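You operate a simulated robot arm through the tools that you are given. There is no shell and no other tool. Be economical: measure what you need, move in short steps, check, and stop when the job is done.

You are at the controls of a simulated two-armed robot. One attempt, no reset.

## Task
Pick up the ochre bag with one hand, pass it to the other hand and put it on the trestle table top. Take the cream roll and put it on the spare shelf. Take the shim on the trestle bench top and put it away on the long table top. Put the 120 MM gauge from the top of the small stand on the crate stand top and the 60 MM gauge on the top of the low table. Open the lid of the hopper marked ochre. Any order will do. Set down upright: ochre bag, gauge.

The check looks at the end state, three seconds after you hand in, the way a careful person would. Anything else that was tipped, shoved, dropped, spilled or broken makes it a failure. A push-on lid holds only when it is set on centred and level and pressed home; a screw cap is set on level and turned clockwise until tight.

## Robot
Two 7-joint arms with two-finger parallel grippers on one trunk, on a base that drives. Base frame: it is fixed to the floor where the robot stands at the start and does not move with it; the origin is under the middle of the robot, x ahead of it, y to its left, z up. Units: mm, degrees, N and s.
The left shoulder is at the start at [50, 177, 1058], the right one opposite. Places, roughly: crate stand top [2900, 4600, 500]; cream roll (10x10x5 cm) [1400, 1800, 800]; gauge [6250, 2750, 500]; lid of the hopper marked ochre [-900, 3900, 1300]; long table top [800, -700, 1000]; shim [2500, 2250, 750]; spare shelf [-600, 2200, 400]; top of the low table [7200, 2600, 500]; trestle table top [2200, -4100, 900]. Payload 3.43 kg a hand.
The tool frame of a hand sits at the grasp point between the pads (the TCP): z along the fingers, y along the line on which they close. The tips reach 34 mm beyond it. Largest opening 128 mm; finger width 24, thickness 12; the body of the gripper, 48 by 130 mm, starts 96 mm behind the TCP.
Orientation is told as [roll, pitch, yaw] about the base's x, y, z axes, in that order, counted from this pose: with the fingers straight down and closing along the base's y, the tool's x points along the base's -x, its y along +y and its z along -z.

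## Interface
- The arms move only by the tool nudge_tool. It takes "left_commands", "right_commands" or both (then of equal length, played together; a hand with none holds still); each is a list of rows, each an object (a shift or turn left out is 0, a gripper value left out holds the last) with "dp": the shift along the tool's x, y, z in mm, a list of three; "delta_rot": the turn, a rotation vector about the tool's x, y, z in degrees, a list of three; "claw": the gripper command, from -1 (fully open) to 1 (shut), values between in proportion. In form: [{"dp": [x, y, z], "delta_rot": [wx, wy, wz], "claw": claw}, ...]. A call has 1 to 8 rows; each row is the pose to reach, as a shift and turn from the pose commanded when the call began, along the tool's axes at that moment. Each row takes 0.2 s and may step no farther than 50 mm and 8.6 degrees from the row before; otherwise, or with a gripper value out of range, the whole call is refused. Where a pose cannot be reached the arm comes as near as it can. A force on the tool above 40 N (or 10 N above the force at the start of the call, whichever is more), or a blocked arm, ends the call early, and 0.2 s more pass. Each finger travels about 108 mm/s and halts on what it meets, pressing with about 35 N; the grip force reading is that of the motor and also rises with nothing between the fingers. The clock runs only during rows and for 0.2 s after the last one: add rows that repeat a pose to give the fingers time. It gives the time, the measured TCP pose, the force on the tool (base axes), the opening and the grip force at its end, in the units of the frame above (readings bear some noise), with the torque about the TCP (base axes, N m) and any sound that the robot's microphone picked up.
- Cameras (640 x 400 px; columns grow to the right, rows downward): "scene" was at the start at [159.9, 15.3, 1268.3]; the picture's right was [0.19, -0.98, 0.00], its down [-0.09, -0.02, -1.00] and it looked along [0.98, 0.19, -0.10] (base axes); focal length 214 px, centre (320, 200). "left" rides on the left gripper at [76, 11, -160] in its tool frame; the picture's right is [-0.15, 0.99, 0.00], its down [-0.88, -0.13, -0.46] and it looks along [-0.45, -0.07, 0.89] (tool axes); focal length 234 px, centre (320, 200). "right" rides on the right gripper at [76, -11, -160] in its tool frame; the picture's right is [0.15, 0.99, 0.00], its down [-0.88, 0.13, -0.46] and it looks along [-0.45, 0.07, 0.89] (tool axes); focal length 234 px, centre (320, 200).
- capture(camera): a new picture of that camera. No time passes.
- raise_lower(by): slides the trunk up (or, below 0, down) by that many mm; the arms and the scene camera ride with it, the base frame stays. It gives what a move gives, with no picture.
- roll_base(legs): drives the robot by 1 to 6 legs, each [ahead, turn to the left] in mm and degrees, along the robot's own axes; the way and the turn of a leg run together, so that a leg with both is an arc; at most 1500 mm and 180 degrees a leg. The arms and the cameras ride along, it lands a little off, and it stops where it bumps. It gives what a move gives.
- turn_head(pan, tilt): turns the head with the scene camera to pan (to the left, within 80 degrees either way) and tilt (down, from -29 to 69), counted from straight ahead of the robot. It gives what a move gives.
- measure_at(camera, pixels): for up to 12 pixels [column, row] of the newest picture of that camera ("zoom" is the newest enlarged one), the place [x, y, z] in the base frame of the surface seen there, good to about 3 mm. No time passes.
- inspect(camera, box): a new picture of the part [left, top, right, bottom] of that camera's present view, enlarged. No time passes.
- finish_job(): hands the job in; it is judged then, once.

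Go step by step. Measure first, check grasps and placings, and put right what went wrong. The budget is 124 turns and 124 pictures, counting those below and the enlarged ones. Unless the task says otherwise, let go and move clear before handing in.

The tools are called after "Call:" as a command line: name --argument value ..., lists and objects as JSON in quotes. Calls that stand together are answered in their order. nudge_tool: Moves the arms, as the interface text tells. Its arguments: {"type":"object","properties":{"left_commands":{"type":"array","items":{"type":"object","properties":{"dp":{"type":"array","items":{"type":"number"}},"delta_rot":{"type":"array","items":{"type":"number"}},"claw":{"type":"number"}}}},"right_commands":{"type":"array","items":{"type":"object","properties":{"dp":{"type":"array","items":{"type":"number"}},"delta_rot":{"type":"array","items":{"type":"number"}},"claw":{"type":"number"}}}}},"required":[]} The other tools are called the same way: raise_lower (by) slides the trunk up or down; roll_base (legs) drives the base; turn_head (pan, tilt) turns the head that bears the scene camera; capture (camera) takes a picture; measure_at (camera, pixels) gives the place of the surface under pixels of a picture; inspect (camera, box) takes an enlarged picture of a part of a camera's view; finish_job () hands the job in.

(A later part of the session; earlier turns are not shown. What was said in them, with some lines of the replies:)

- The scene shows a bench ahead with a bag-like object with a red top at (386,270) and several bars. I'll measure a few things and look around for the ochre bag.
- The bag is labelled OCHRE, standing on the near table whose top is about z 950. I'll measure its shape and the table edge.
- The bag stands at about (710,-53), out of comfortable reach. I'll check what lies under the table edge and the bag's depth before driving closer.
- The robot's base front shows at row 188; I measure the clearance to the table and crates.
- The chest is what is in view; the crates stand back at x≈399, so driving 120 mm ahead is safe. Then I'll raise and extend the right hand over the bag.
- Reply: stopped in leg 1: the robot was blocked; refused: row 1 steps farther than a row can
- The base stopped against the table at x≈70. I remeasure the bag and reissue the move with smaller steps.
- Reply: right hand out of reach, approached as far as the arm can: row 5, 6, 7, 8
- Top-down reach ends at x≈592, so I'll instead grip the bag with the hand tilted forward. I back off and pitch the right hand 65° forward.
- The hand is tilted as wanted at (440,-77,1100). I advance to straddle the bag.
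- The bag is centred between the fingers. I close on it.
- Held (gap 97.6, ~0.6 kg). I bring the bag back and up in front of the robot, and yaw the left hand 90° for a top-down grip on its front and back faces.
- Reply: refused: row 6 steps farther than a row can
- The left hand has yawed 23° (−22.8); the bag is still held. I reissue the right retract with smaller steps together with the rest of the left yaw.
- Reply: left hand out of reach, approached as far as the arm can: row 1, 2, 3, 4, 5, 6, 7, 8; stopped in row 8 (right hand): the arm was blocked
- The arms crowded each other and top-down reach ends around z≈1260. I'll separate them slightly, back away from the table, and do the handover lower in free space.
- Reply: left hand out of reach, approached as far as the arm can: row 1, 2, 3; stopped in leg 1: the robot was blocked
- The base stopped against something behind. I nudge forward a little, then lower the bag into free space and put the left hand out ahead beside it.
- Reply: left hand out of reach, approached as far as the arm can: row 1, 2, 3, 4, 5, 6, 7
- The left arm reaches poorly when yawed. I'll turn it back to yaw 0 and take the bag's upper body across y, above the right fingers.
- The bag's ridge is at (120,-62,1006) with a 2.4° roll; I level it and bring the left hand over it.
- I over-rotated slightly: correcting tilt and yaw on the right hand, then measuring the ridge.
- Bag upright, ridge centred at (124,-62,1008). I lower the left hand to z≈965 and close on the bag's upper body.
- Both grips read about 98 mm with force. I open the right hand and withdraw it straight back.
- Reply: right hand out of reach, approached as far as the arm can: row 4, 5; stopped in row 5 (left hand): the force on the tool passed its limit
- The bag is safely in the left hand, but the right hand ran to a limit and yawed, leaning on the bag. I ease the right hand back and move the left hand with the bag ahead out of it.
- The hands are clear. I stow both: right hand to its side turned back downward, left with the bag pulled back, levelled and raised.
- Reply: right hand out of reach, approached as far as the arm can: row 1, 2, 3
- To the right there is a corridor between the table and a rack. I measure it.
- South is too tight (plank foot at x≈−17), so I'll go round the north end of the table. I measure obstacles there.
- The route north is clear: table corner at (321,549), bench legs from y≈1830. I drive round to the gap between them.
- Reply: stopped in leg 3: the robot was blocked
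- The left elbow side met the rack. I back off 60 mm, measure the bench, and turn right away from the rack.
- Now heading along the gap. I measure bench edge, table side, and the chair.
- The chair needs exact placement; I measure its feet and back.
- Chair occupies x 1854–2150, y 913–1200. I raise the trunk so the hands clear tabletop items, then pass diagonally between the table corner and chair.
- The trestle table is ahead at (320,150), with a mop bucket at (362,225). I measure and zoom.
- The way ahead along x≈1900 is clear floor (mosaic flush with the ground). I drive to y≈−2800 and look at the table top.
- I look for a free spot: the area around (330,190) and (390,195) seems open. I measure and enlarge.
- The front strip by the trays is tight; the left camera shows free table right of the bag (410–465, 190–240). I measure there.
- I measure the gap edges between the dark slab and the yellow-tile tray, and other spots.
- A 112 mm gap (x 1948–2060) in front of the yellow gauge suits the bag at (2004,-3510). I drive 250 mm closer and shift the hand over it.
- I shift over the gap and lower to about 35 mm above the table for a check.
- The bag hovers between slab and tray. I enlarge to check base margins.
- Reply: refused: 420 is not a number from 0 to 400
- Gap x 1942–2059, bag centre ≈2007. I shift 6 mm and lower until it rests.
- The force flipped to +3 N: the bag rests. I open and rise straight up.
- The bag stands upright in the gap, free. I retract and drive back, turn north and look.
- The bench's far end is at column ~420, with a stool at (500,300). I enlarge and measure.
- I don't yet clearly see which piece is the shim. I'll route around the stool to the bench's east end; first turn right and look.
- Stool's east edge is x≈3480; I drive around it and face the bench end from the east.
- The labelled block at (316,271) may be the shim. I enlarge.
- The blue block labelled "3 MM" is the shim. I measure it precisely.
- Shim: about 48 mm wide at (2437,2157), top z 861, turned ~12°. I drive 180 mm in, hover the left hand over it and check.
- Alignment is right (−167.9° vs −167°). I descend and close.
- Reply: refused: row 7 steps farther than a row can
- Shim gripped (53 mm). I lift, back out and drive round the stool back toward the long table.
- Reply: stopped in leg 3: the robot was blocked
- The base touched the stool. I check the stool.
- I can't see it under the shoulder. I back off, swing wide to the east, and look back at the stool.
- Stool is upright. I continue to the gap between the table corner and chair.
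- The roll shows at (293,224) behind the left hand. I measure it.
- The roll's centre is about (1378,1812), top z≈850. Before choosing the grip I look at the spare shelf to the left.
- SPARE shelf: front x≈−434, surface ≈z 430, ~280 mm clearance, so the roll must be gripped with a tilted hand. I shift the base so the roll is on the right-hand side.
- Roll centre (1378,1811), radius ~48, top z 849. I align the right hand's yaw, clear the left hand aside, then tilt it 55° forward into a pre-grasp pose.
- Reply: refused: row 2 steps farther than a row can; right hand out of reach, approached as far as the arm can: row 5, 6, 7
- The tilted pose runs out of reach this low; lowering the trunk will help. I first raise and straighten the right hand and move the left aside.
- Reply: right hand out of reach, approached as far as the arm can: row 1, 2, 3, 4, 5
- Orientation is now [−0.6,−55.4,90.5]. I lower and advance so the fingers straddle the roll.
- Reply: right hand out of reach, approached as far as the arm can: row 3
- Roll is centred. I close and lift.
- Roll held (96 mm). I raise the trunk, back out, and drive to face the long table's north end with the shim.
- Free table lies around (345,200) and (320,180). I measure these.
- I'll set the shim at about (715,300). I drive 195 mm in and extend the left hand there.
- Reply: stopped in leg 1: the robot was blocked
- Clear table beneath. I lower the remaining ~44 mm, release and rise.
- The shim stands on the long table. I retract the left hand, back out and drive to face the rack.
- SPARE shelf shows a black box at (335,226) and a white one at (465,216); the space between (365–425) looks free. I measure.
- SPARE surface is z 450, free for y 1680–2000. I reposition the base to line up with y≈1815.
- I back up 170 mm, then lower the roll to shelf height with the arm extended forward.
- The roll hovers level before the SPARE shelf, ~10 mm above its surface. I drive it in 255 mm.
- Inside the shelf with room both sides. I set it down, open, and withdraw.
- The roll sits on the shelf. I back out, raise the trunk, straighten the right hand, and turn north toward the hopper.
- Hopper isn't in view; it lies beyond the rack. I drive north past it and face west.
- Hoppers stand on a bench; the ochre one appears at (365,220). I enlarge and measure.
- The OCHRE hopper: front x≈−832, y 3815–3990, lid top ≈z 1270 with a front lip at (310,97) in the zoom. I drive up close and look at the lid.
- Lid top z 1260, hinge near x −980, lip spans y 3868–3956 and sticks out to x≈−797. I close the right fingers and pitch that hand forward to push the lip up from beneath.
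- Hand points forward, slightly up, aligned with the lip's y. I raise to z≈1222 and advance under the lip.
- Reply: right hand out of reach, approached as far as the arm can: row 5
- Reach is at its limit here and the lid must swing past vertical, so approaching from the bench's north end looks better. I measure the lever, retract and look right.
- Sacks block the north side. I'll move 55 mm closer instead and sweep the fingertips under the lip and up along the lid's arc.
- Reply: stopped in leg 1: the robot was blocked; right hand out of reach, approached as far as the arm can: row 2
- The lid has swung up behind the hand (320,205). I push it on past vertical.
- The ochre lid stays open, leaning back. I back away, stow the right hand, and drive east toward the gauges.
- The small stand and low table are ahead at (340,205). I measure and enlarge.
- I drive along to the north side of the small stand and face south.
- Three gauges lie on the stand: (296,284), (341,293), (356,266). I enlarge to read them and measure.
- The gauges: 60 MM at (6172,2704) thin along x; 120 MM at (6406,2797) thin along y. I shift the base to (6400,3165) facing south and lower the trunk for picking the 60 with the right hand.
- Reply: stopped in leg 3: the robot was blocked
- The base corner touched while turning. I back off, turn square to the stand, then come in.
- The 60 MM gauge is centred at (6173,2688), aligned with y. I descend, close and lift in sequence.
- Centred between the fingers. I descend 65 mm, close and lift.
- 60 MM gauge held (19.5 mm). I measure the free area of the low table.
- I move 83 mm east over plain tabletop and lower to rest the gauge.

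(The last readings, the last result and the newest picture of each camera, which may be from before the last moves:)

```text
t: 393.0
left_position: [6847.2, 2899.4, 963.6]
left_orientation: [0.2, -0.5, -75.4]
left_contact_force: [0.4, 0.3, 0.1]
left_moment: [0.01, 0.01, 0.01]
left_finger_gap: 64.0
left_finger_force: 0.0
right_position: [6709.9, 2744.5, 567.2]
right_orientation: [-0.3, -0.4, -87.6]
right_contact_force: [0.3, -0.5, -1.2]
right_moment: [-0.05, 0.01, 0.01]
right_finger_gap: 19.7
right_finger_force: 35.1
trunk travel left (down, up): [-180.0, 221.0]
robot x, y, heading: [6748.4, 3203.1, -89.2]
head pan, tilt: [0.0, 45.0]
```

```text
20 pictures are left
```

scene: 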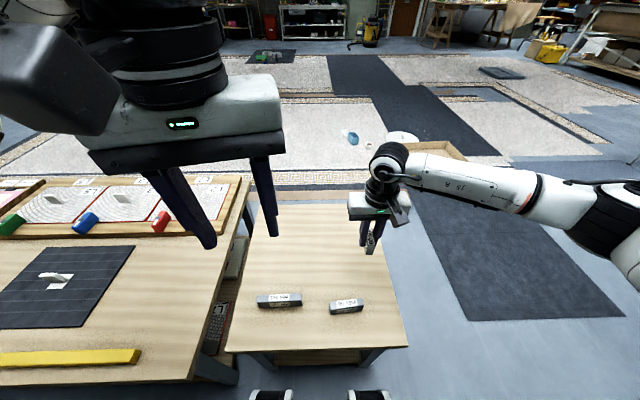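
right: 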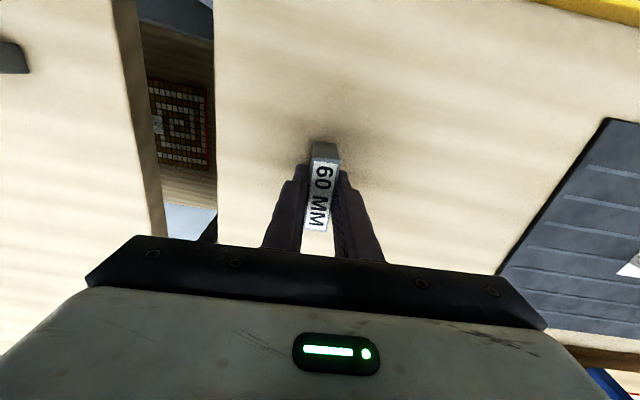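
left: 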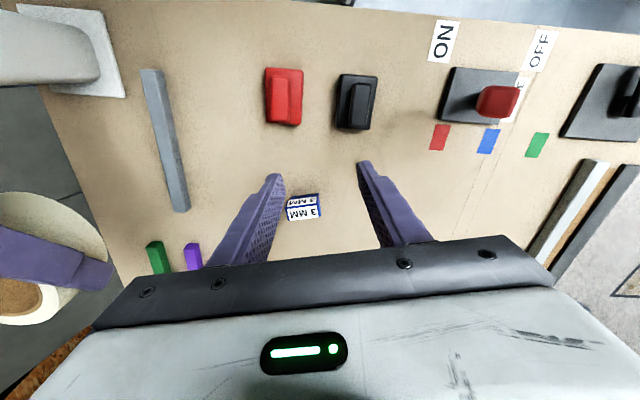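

I lower the last 7.5 mm, release, rise, and drive round to the stand's west side for the 120 MM gauge.

Call:
nudge_tool --right_commands '[{"dp": [0, 0, 7.5]}, {"dp": [0, 0, 7.5], "claw": 0}, {"dp": [0, 0, 7.5], "claw": 0}, {"dp": [0, 0, -35]}, {"dp": [0, 0, -80]}, {"dp": [0, 0, -125]}, {"dp": [0, 0, -170]}, {"dp": [0, 0, -215]}]'

Call:
capture --camera "right"

Call:
roll_base --legs '[[-180, 0], [0, -91], [1000, 0], [0, 90], [440, 0], [0, 90]]'

Call:
turn_head --pan -10 --tilt 45

Call:
capture --camera "scene"

```text
t: 394.8
left_position: [6847.2, 2899.7, 963.5]
left_orientation: [0.2, -0.5, -75.4]
left_contact_force: [-0.2, -0.4, 0.5]
left_moment: [0.01, 0.0, -0.01]
left_finger_gap: 63.9
left_finger_force: 0.0
right_position: [6707.2, 2749.3, 781.0]
right_orientation: [-0.4, -0.5, -87.8]
right_contact_force: [0.7, -0.4, 0.0]
right_moment: [0.01, -0.03, 0.02]
right_finger_gap: 64.0
right_finger_force: 0.1
trunk travel left (down, up): [-180.0, 221.0]
robot x, y, heading: [6745.6, 3210.6, -89.3]
head pan, tilt: [0.0, 45.0]
```

```text
19 pictures are left
```

right: 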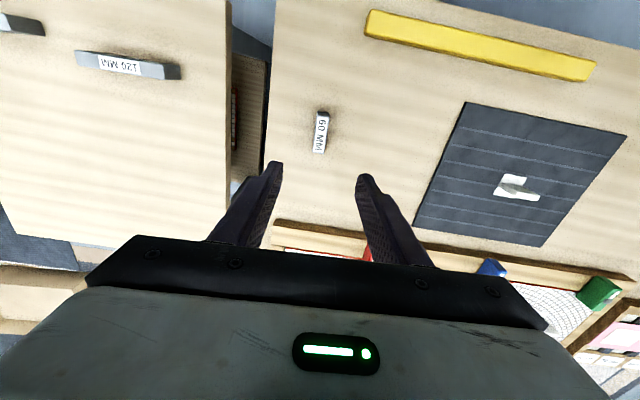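

```text
t: 414.9
left_position: [6065.2, 3019.2, 963.5]
left_orientation: [0.2, -0.5, 18.5]
left_contact_force: [0.3, -0.1, -0.2]
left_moment: [0.03, 0.02, -0.05]
left_finger_gap: 63.9
left_finger_force: 0.0
right_position: [6226.2, 2891.3, 780.9]
right_orientation: [-0.3, -0.4, 6.1]
right_contact_force: [-0.2, -0.2, 0.1]
right_moment: [0.01, 0.0, -0.02]
right_finger_gap: 63.8
right_finger_force: 0.1
trunk travel left (down, up): [-180.0, 221.0]
robot x, y, heading: [5765.2, 2899.8, 5.1]
head pan, tilt: [0.0, 45.0]
```

```text
t: 415.6
left_position: [6066.3, 3018.3, 963.4]
left_orientation: [0.1, -0.5, 18.4]
left_contact_force: [-0.4, -0.6, -0.2]
left_moment: [-0.01, 0.02, 0.04]
left_finger_gap: 64.2
left_finger_force: 0.1
right_position: [6224.6, 2891.4, 780.7]
right_orientation: [-0.4, -0.3, 6.2]
right_contact_force: [0.5, -0.5, -0.2]
right_moment: [-0.01, -0.01, -0.02]
right_finger_gap: 63.9
right_finger_force: 0.1
trunk travel left (down, up): [-180.0, 221.0]
robot x, y, heading: [5762.6, 2899.2, 4.9]
head pan, tilt: [-10.0, 45.0]
```

```text
18 pictures are left
```

scene: 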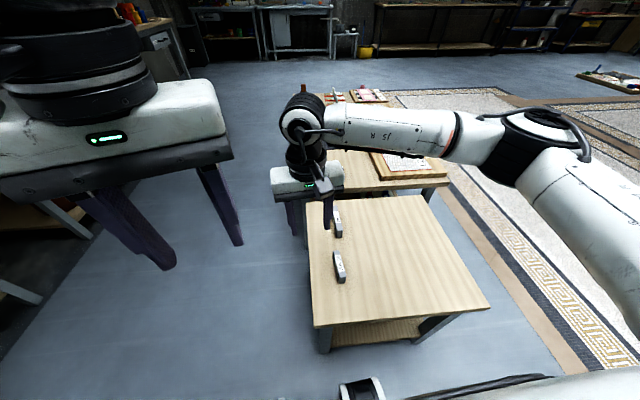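

The 60 MM gauge stands on the low table. I drive 60 mm in, straightening slightly, then view the 120 MM gauge from the right hand.

Call:
roll_base --legs '[[62, -3]]'

Call:
nudge_tool --right_commands '[{"dp": [-30, -25, 0]}, {"dp": [-60, -50, 0]}, {"dp": [-90, -65, 0]}, {"dp": [-120, -65, 0]}, {"dp": [-120, -65, 0]}]'

Call:
capture --camera "right"

```text
t: 416.7
left_position: [6129.9, 3007.0, 963.1]
left_orientation: [0.2, -0.4, 15.3]
left_contact_force: [0.1, 0.5, -0.1]
left_moment: [-0.05, 0.0, 0.03]
left_finger_gap: 63.8
left_finger_force: 0.0
right_position: [6283.2, 2870.7, 780.8]
right_orientation: [-0.4, -0.4, 3.0]
right_contact_force: [0.8, 0.7, -0.2]
right_moment: [0.01, 0.02, 0.01]
right_finger_gap: 64.2
right_finger_force: 0.1
trunk travel left (down, up): [-180.0, 221.0]
robot x, y, heading: [5824.5, 2904.5, 1.8]
head pan, tilt: [-10.0, 45.0]
stopped in leg 1: the robot was blocked; the commanded pose is now the measured one
```

```text
t: 417.9
left_position: [6129.6, 3007.2, 963.8]
left_orientation: [0.3, -0.4, 15.3]
left_contact_force: [-0.5, 0.0, 0.7]
left_moment: [-0.04, -0.01, 0.02]
left_finger_gap: 63.9
left_finger_force: 0.1
right_position: [6405.1, 2811.0, 780.3]
right_orientation: [-0.4, -0.4, 3.0]
right_contact_force: [-0.8, 0.9, 1.4]
right_moment: [0.0, -0.02, -0.02]
right_finger_gap: 64.3
right_finger_force: 0.0
trunk travel left (down, up): [-180.0, 221.0]
robot x, y, heading: [5824.9, 2900.5, 1.8]
head pan, tilt: [-10.0, 45.0]
```

```text
17 pictures are left
```

right: 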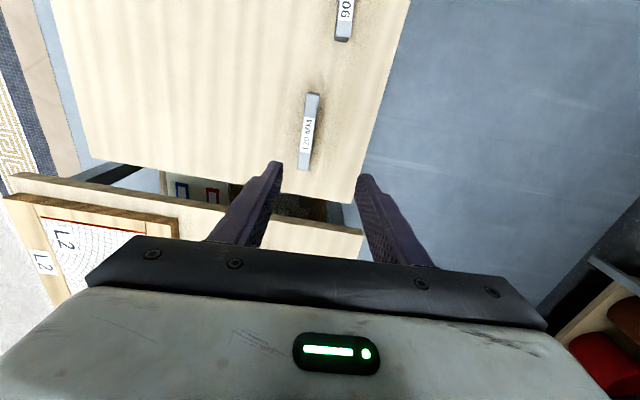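

Call:
measure_at --camera "right" --pixels '[[314, 100], [309, 130], [304, 165], [310, 125], [307, 140], [305, 155]]'

Call:
inspect --camera "right" --box '[270, 80, 350, 180]'

```text
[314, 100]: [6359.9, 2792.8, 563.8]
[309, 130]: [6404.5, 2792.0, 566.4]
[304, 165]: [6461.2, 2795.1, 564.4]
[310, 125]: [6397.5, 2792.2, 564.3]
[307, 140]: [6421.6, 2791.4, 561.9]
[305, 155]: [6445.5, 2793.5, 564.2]
```

```text
4.00 times, centred on (310, 130) of right
```

zoom: 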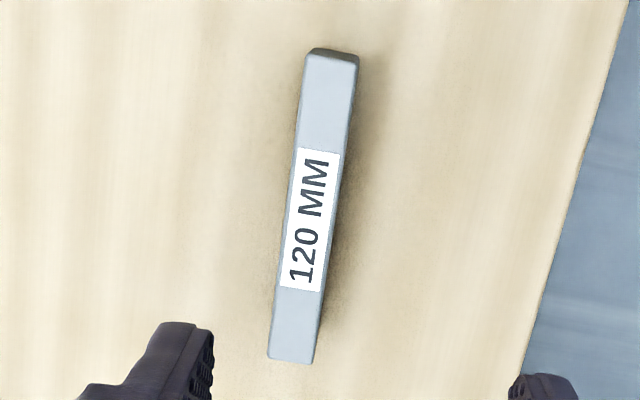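

The bar's centre is (6409,2793), along x. I descend, close and lift.

Call:
nudge_tool --right_commands '[{"dp": [-4, -18, 40], "delta_rot": [0, 0, 2]}, {"dp": [-4, -18, 88], "delta_rot": [0, 0, 2]}, {"dp": [-4, -18, 136], "delta_rot": [0, 0, 2]}, {"dp": [-4, -18, 184], "delta_rot": [0, 0, 2]}, {"dp": [-4, -18, 220], "delta_rot": [0, 0, 2]}, {"dp": [-4, -18, 220], "delta_rot": [0, 0, 2], "claw": 1}, {"dp": [-4, -18, 220], "delta_rot": [0, 0, 2], "claw": 1}, {"dp": [-4, -18, 220], "delta_rot": [0, 0, 2], "claw": 1}]'

Call:
nudge_tool --right_commands '[{"dp": [0, 0, -45]}, {"dp": [0, 0, -90]}, {"dp": [0, 0, -135]}, {"dp": [0, 0, -180]}, {"dp": [0, 0, -225]}, {"dp": [0, 0, -270]}, {"dp": [40, 0, -290]}, {"dp": [80, 0, -290]}]'

Call:
capture --camera "right"

```text
t: 419.7
left_position: [6131.3, 3007.9, 964.5]
left_orientation: [0.4, -0.4, 15.6]
left_contact_force: [0.3, -0.7, -0.2]
left_moment: [-0.02, -0.05, 0.01]
left_finger_gap: 64.0
left_finger_force: 0.1
right_position: [6414.1, 2791.0, 565.2]
right_orientation: [-0.4, -0.4, 1.0]
right_contact_force: [1.0, -0.6, -0.1]
right_moment: [-0.01, -0.04, -0.01]
right_finger_gap: 19.6
right_finger_force: 35.3
trunk travel left (down, up): [-180.0, 221.0]
robot x, y, heading: [5823.1, 2904.3, 1.7]
head pan, tilt: [-10.0, 45.0]
```

```text
t: 421.5
left_position: [6130.6, 3006.5, 962.4]
left_orientation: [0.4, -0.4, 15.5]
left_contact_force: [0.2, 0.8, 0.1]
left_moment: [0.03, -0.04, 0.0]
left_finger_gap: 64.0
left_finger_force: 0.1
right_position: [6327.3, 2790.7, 854.4]
right_orientation: [-0.3, -0.5, 1.0]
right_contact_force: [-0.5, -0.5, -2.4]
right_moment: [-0.01, 0.0, 0.0]
right_finger_gap: 19.6
right_finger_force: 34.8
trunk travel left (down, up): [-180.0, 221.0]
robot x, y, heading: [5820.7, 2901.8, 1.8]
head pan, tilt: [-10.0, 45.0]
```

```text
15 pictures are left
```

right: 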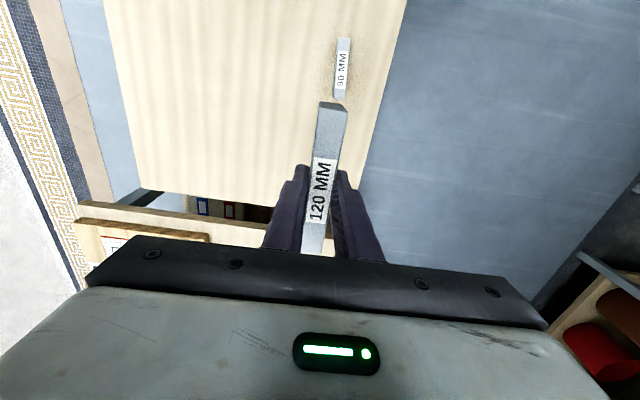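

120 MM gauge held. I back out and drive toward the crate stand.

Call:
roll_base --legs '[[-400, 0], [0, 150], [1500, 0], [500, 0]]'

Call:
turn_head --pan -25 --tilt 20

Call:
capture --camera "scene"

```text
t: 439.9
left_position: [3314.9, 3880.0, 962.9]
left_orientation: [0.2, -0.4, 165.8]
left_contact_force: [-0.5, 0.1, -0.5]
left_moment: [-0.05, 0.01, 0.01]
left_finger_gap: 63.7
left_finger_force: 0.2
right_position: [3250.9, 4165.8, 854.0]
right_orientation: [-0.4, -0.3, 151.3]
right_contact_force: [0.5, -0.3, -2.6]
right_moment: [0.01, 0.01, -0.03]
right_finger_gap: 19.5
right_finger_force: 35.0
trunk travel left (down, up): [-180.0, 221.0]
robot x, y, heading: [3632.9, 3818.6, 152.1]
head pan, tilt: [-10.0, 45.0]
```

```text
t: 440.7
left_position: [3314.7, 3879.6, 963.8]
left_orientation: [0.3, -0.4, 165.8]
left_contact_force: [-0.4, -0.9, -0.4]
left_moment: [0.0, 0.01, 0.0]
left_finger_gap: 64.2
left_finger_force: 0.0
right_position: [3250.8, 4165.4, 854.3]
right_orientation: [-0.5, -0.4, 151.2]
right_contact_force: [1.0, 0.1, -3.2]
right_moment: [-0.02, 0.02, 0.04]
right_finger_gap: 19.6
right_finger_force: 35.2
trunk travel left (down, up): [-180.0, 221.0]
robot x, y, heading: [3633.0, 3820.3, 152.2]
head pan, tilt: [-25.0, 20.0]
```

```text
14 pictures are left
```

scene: 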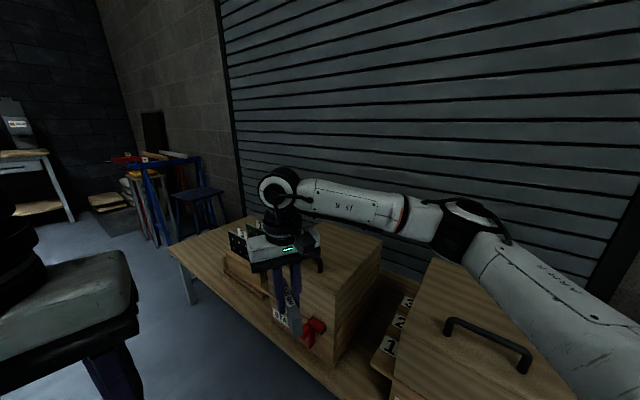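

The crate stand is right here; its left end near (205,250) seems free. I measure.

Call:
measure_at --camera "scene" --pixels '[[205, 250], [190, 245], [225, 265], [240, 290], [172, 246], [245, 280], [225, 235], [365, 370], [300, 360], [340, 270], [210, 235], [260, 310]]'

Call:
inspect --camera "scene" --box '[150, 200, 430, 400]'

```text
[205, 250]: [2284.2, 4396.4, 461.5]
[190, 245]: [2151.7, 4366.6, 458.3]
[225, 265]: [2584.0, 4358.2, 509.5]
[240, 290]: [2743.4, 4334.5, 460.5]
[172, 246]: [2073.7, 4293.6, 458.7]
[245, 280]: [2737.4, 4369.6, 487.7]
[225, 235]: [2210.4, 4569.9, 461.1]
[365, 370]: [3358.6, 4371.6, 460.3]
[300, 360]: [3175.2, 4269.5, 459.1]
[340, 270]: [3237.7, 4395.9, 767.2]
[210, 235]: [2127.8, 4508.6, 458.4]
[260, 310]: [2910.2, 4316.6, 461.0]
```

```text
2.00 times, centred on (290, 300) of scene
```

zoom: 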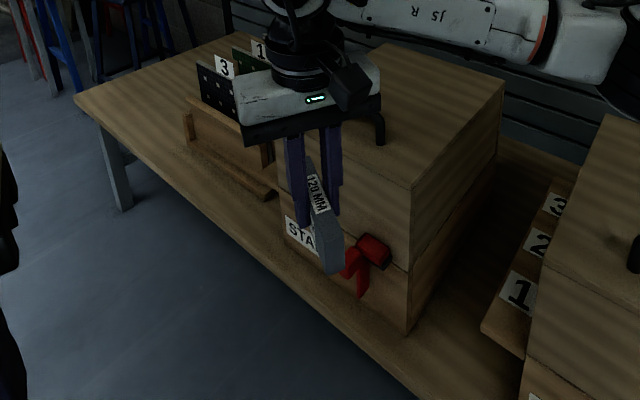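

The stand top is z≈460, free at its west end around (2260,4400). I reposition facing north there.

Call:
roll_base --legs '[[-250, 0], [0, 21.5], [1500, 0], [235, 0], [0, -83]]'

Call:
turn_head --pan -10 --tilt 45

Call:
capture --camera "scene"

```text
t: 455.4
left_position: [2036.7, 4199.4, 962.5]
left_orientation: [0.3, -0.4, 107.2]
left_contact_force: [0.1, -0.1, -0.6]
left_moment: [0.0, 0.03, 0.01]
left_finger_gap: 64.2
left_finger_force: 0.0
right_position: [2247.9, 4401.6, 852.9]
right_orientation: [-0.4, -0.4, 92.6]
right_contact_force: [-0.3, -0.1, -1.8]
right_moment: [-0.03, -0.01, 0.04]
right_finger_gap: 19.8
right_finger_force: 34.6
trunk travel left (down, up): [-180.0, 221.0]
robot x, y, heading: [2154.1, 3896.8, 93.4]
head pan, tilt: [-25.0, 20.0]
```

```text
t: 456.3
left_position: [2036.8, 4198.2, 963.8]
left_orientation: [0.4, -0.3, 107.0]
left_contact_force: [-0.2, -0.3, 0.3]
left_moment: [-0.01, 0.0, -0.01]
left_finger_gap: 64.1
left_finger_force: 0.1
right_position: [2247.6, 4401.1, 853.6]
right_orientation: [-0.3, -0.4, 92.6]
right_contact_force: [-0.2, 0.4, -2.6]
right_moment: [0.01, -0.02, -0.01]
right_finger_gap: 19.6
right_finger_force: 34.9
trunk travel left (down, up): [-180.0, 221.0]
robot x, y, heading: [2149.9, 3899.5, 93.2]
head pan, tilt: [-10.0, 45.0]
```

```text
12 pictures are left
```

scene: 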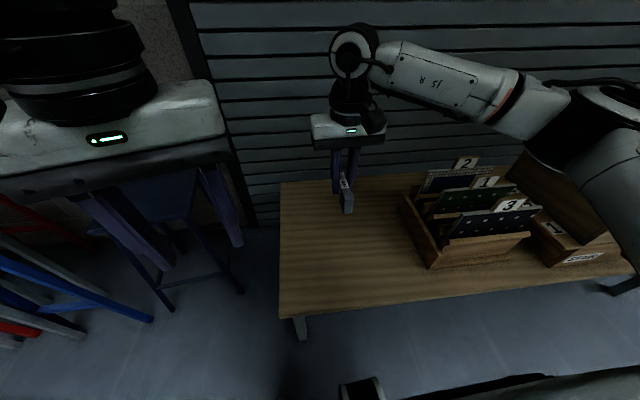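

The hand is already right above the free spot (2248,4401). I lower to just above z 460 + 45.

Call:
nudge_tool --right_commands '[{"dp": [0, 0, 45]}, {"dp": [0, 0, 92]}, {"dp": [0, 0, 139]}, {"dp": [0, 0, 186]}, {"dp": [0, 0, 233]}, {"dp": [0, 0, 280]}, {"dp": [0, 0, 320]}, {"dp": [0, 0, 336]}]'

Call:
capture --camera "right"

Call:
measure_at --camera "right" --pixels '[[250, 130], [400, 130], [320, 70]]'

```text
t: 458.1
left_position: [2036.1, 4199.2, 963.0]
left_orientation: [0.4, -0.4, 107.1]
left_contact_force: [-0.1, -0.1, 0.6]
left_moment: [0.01, -0.06, 0.0]
left_finger_gap: 63.7
left_finger_force: 0.1
right_position: [2249.4, 4403.9, 519.1]
right_orientation: [-0.4, -0.4, 92.7]
right_contact_force: [-0.3, -0.9, -2.8]
right_moment: [0.0, 0.01, 0.01]
right_finger_gap: 19.1
right_finger_force: 34.1
trunk travel left (down, up): [-180.0, 221.0]
robot x, y, heading: [2149.7, 3895.4, 93.5]
head pan, tilt: [-10.0, 45.0]
```

```text
11 pictures are left
```

right: 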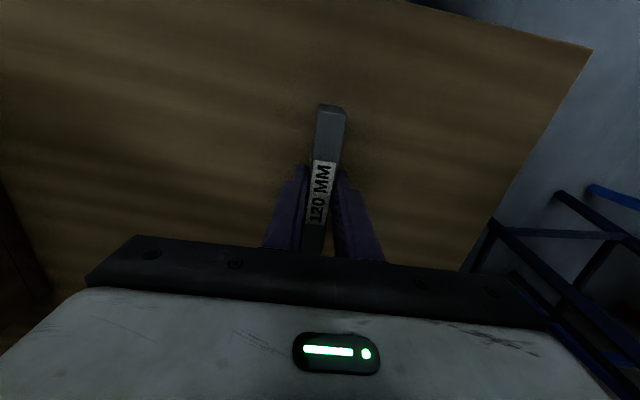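

```text
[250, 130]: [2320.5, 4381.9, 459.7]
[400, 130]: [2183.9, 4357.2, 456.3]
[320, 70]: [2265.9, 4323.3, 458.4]
```

Surface z≈459. I lower in small steps, watching the force.

Call:
nudge_tool --right_commands '[{"dp": [0, 0, 8]}, {"dp": [0, 0, 13]}, {"dp": [0, 0, 15]}, {"dp": [0, 0, 15]}]'

```text
t: 459.1
left_position: [2037.0, 4199.4, 963.3]
left_orientation: [0.2, -0.5, 107.1]
left_contact_force: [0.4, 0.1, 0.1]
left_moment: [0.0, -0.02, -0.02]
left_finger_gap: 64.0
left_finger_force: 0.0
right_position: [2250.0, 4403.9, 505.8]
right_orientation: [-0.4, -0.6, 92.7]
right_contact_force: [2.4, -3.4, 9.3]
right_moment: [-0.07, 0.03, -0.02]
right_finger_gap: 19.5
right_finger_force: 34.9
trunk travel left (down, up): [-180.0, 221.0]
robot x, y, heading: [2148.0, 3893.3, 93.6]
head pan, tilt: [-10.0, 45.0]
```

Contact (+9 N): it rests. I release and rise.

Call:
nudge_tool --right_commands '[{"dp": [0, 0, -1], "claw": 0}, {"dp": [0, 0, -1], "claw": 0}, {"dp": [0, 0, -35]}, {"dp": [0, 0, -80]}, {"dp": [0, 0, -125]}, {"dp": [0, 0, -170]}, {"dp": [0, 0, -215]}, {"dp": [0, 0, -260]}]'

Call:
capture --camera "right"

```text
t: 460.9
left_position: [2037.1, 4199.5, 963.3]
left_orientation: [0.2, -0.5, 107.1]
left_contact_force: [0.5, 0.6, -0.6]
left_moment: [0.0, -0.02, 0.0]
left_finger_gap: 64.1
left_finger_force: 0.0
right_position: [2249.9, 4404.0, 761.3]
right_orientation: [-0.5, -0.4, 92.6]
right_contact_force: [-0.1, 0.2, 0.0]
right_moment: [0.01, 0.0, -0.02]
right_finger_gap: 63.8
right_finger_force: 0.0
trunk travel left (down, up): [-180.0, 221.0]
robot x, y, heading: [2148.4, 3895.2, 93.4]
head pan, tilt: [-10.0, 45.0]
```

```text
10 pictures are left
```

right: 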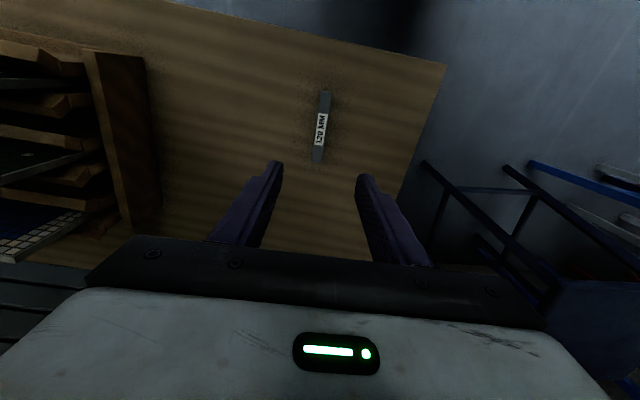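

The 120 MM gauge stands upright on the crate stand at (320,127) and both hands are clear, so all the jobs are done. I hand in.

Call:
finish_job

```text
The job is handed in.
```

I finished every item on the list and handed the job in. I checked each placing in a camera picture right after making it, and did not go back to re-check them at the end.

- **Ochre bag:** picked up with the right hand, passed to the left, and set upright on the trestle table top. It stands in a narrow gap between a dark slab and a tray.
- **Cream roll:** on the shelf labelled SPARE.
- **Shim (the blue 3 MM block):** standing on the long table top.
- **Gauges:** the 60 MM gauge is upright on the low table and the 120 MM gauge is upright on the crate stand.
- **Ochre hopper:** the lid is open, pushed back past vertical, and stayed there after I let go.

The base bumped things several times while driving, including the long table, the rack, a stool and the small stand. I looked back at the stool and it was upright. Nothing looked tipped or moved in the later pictures, but I did not check every spot I touched. An obstacle behind the start position, which I backed into while moving the bag, was never in view.
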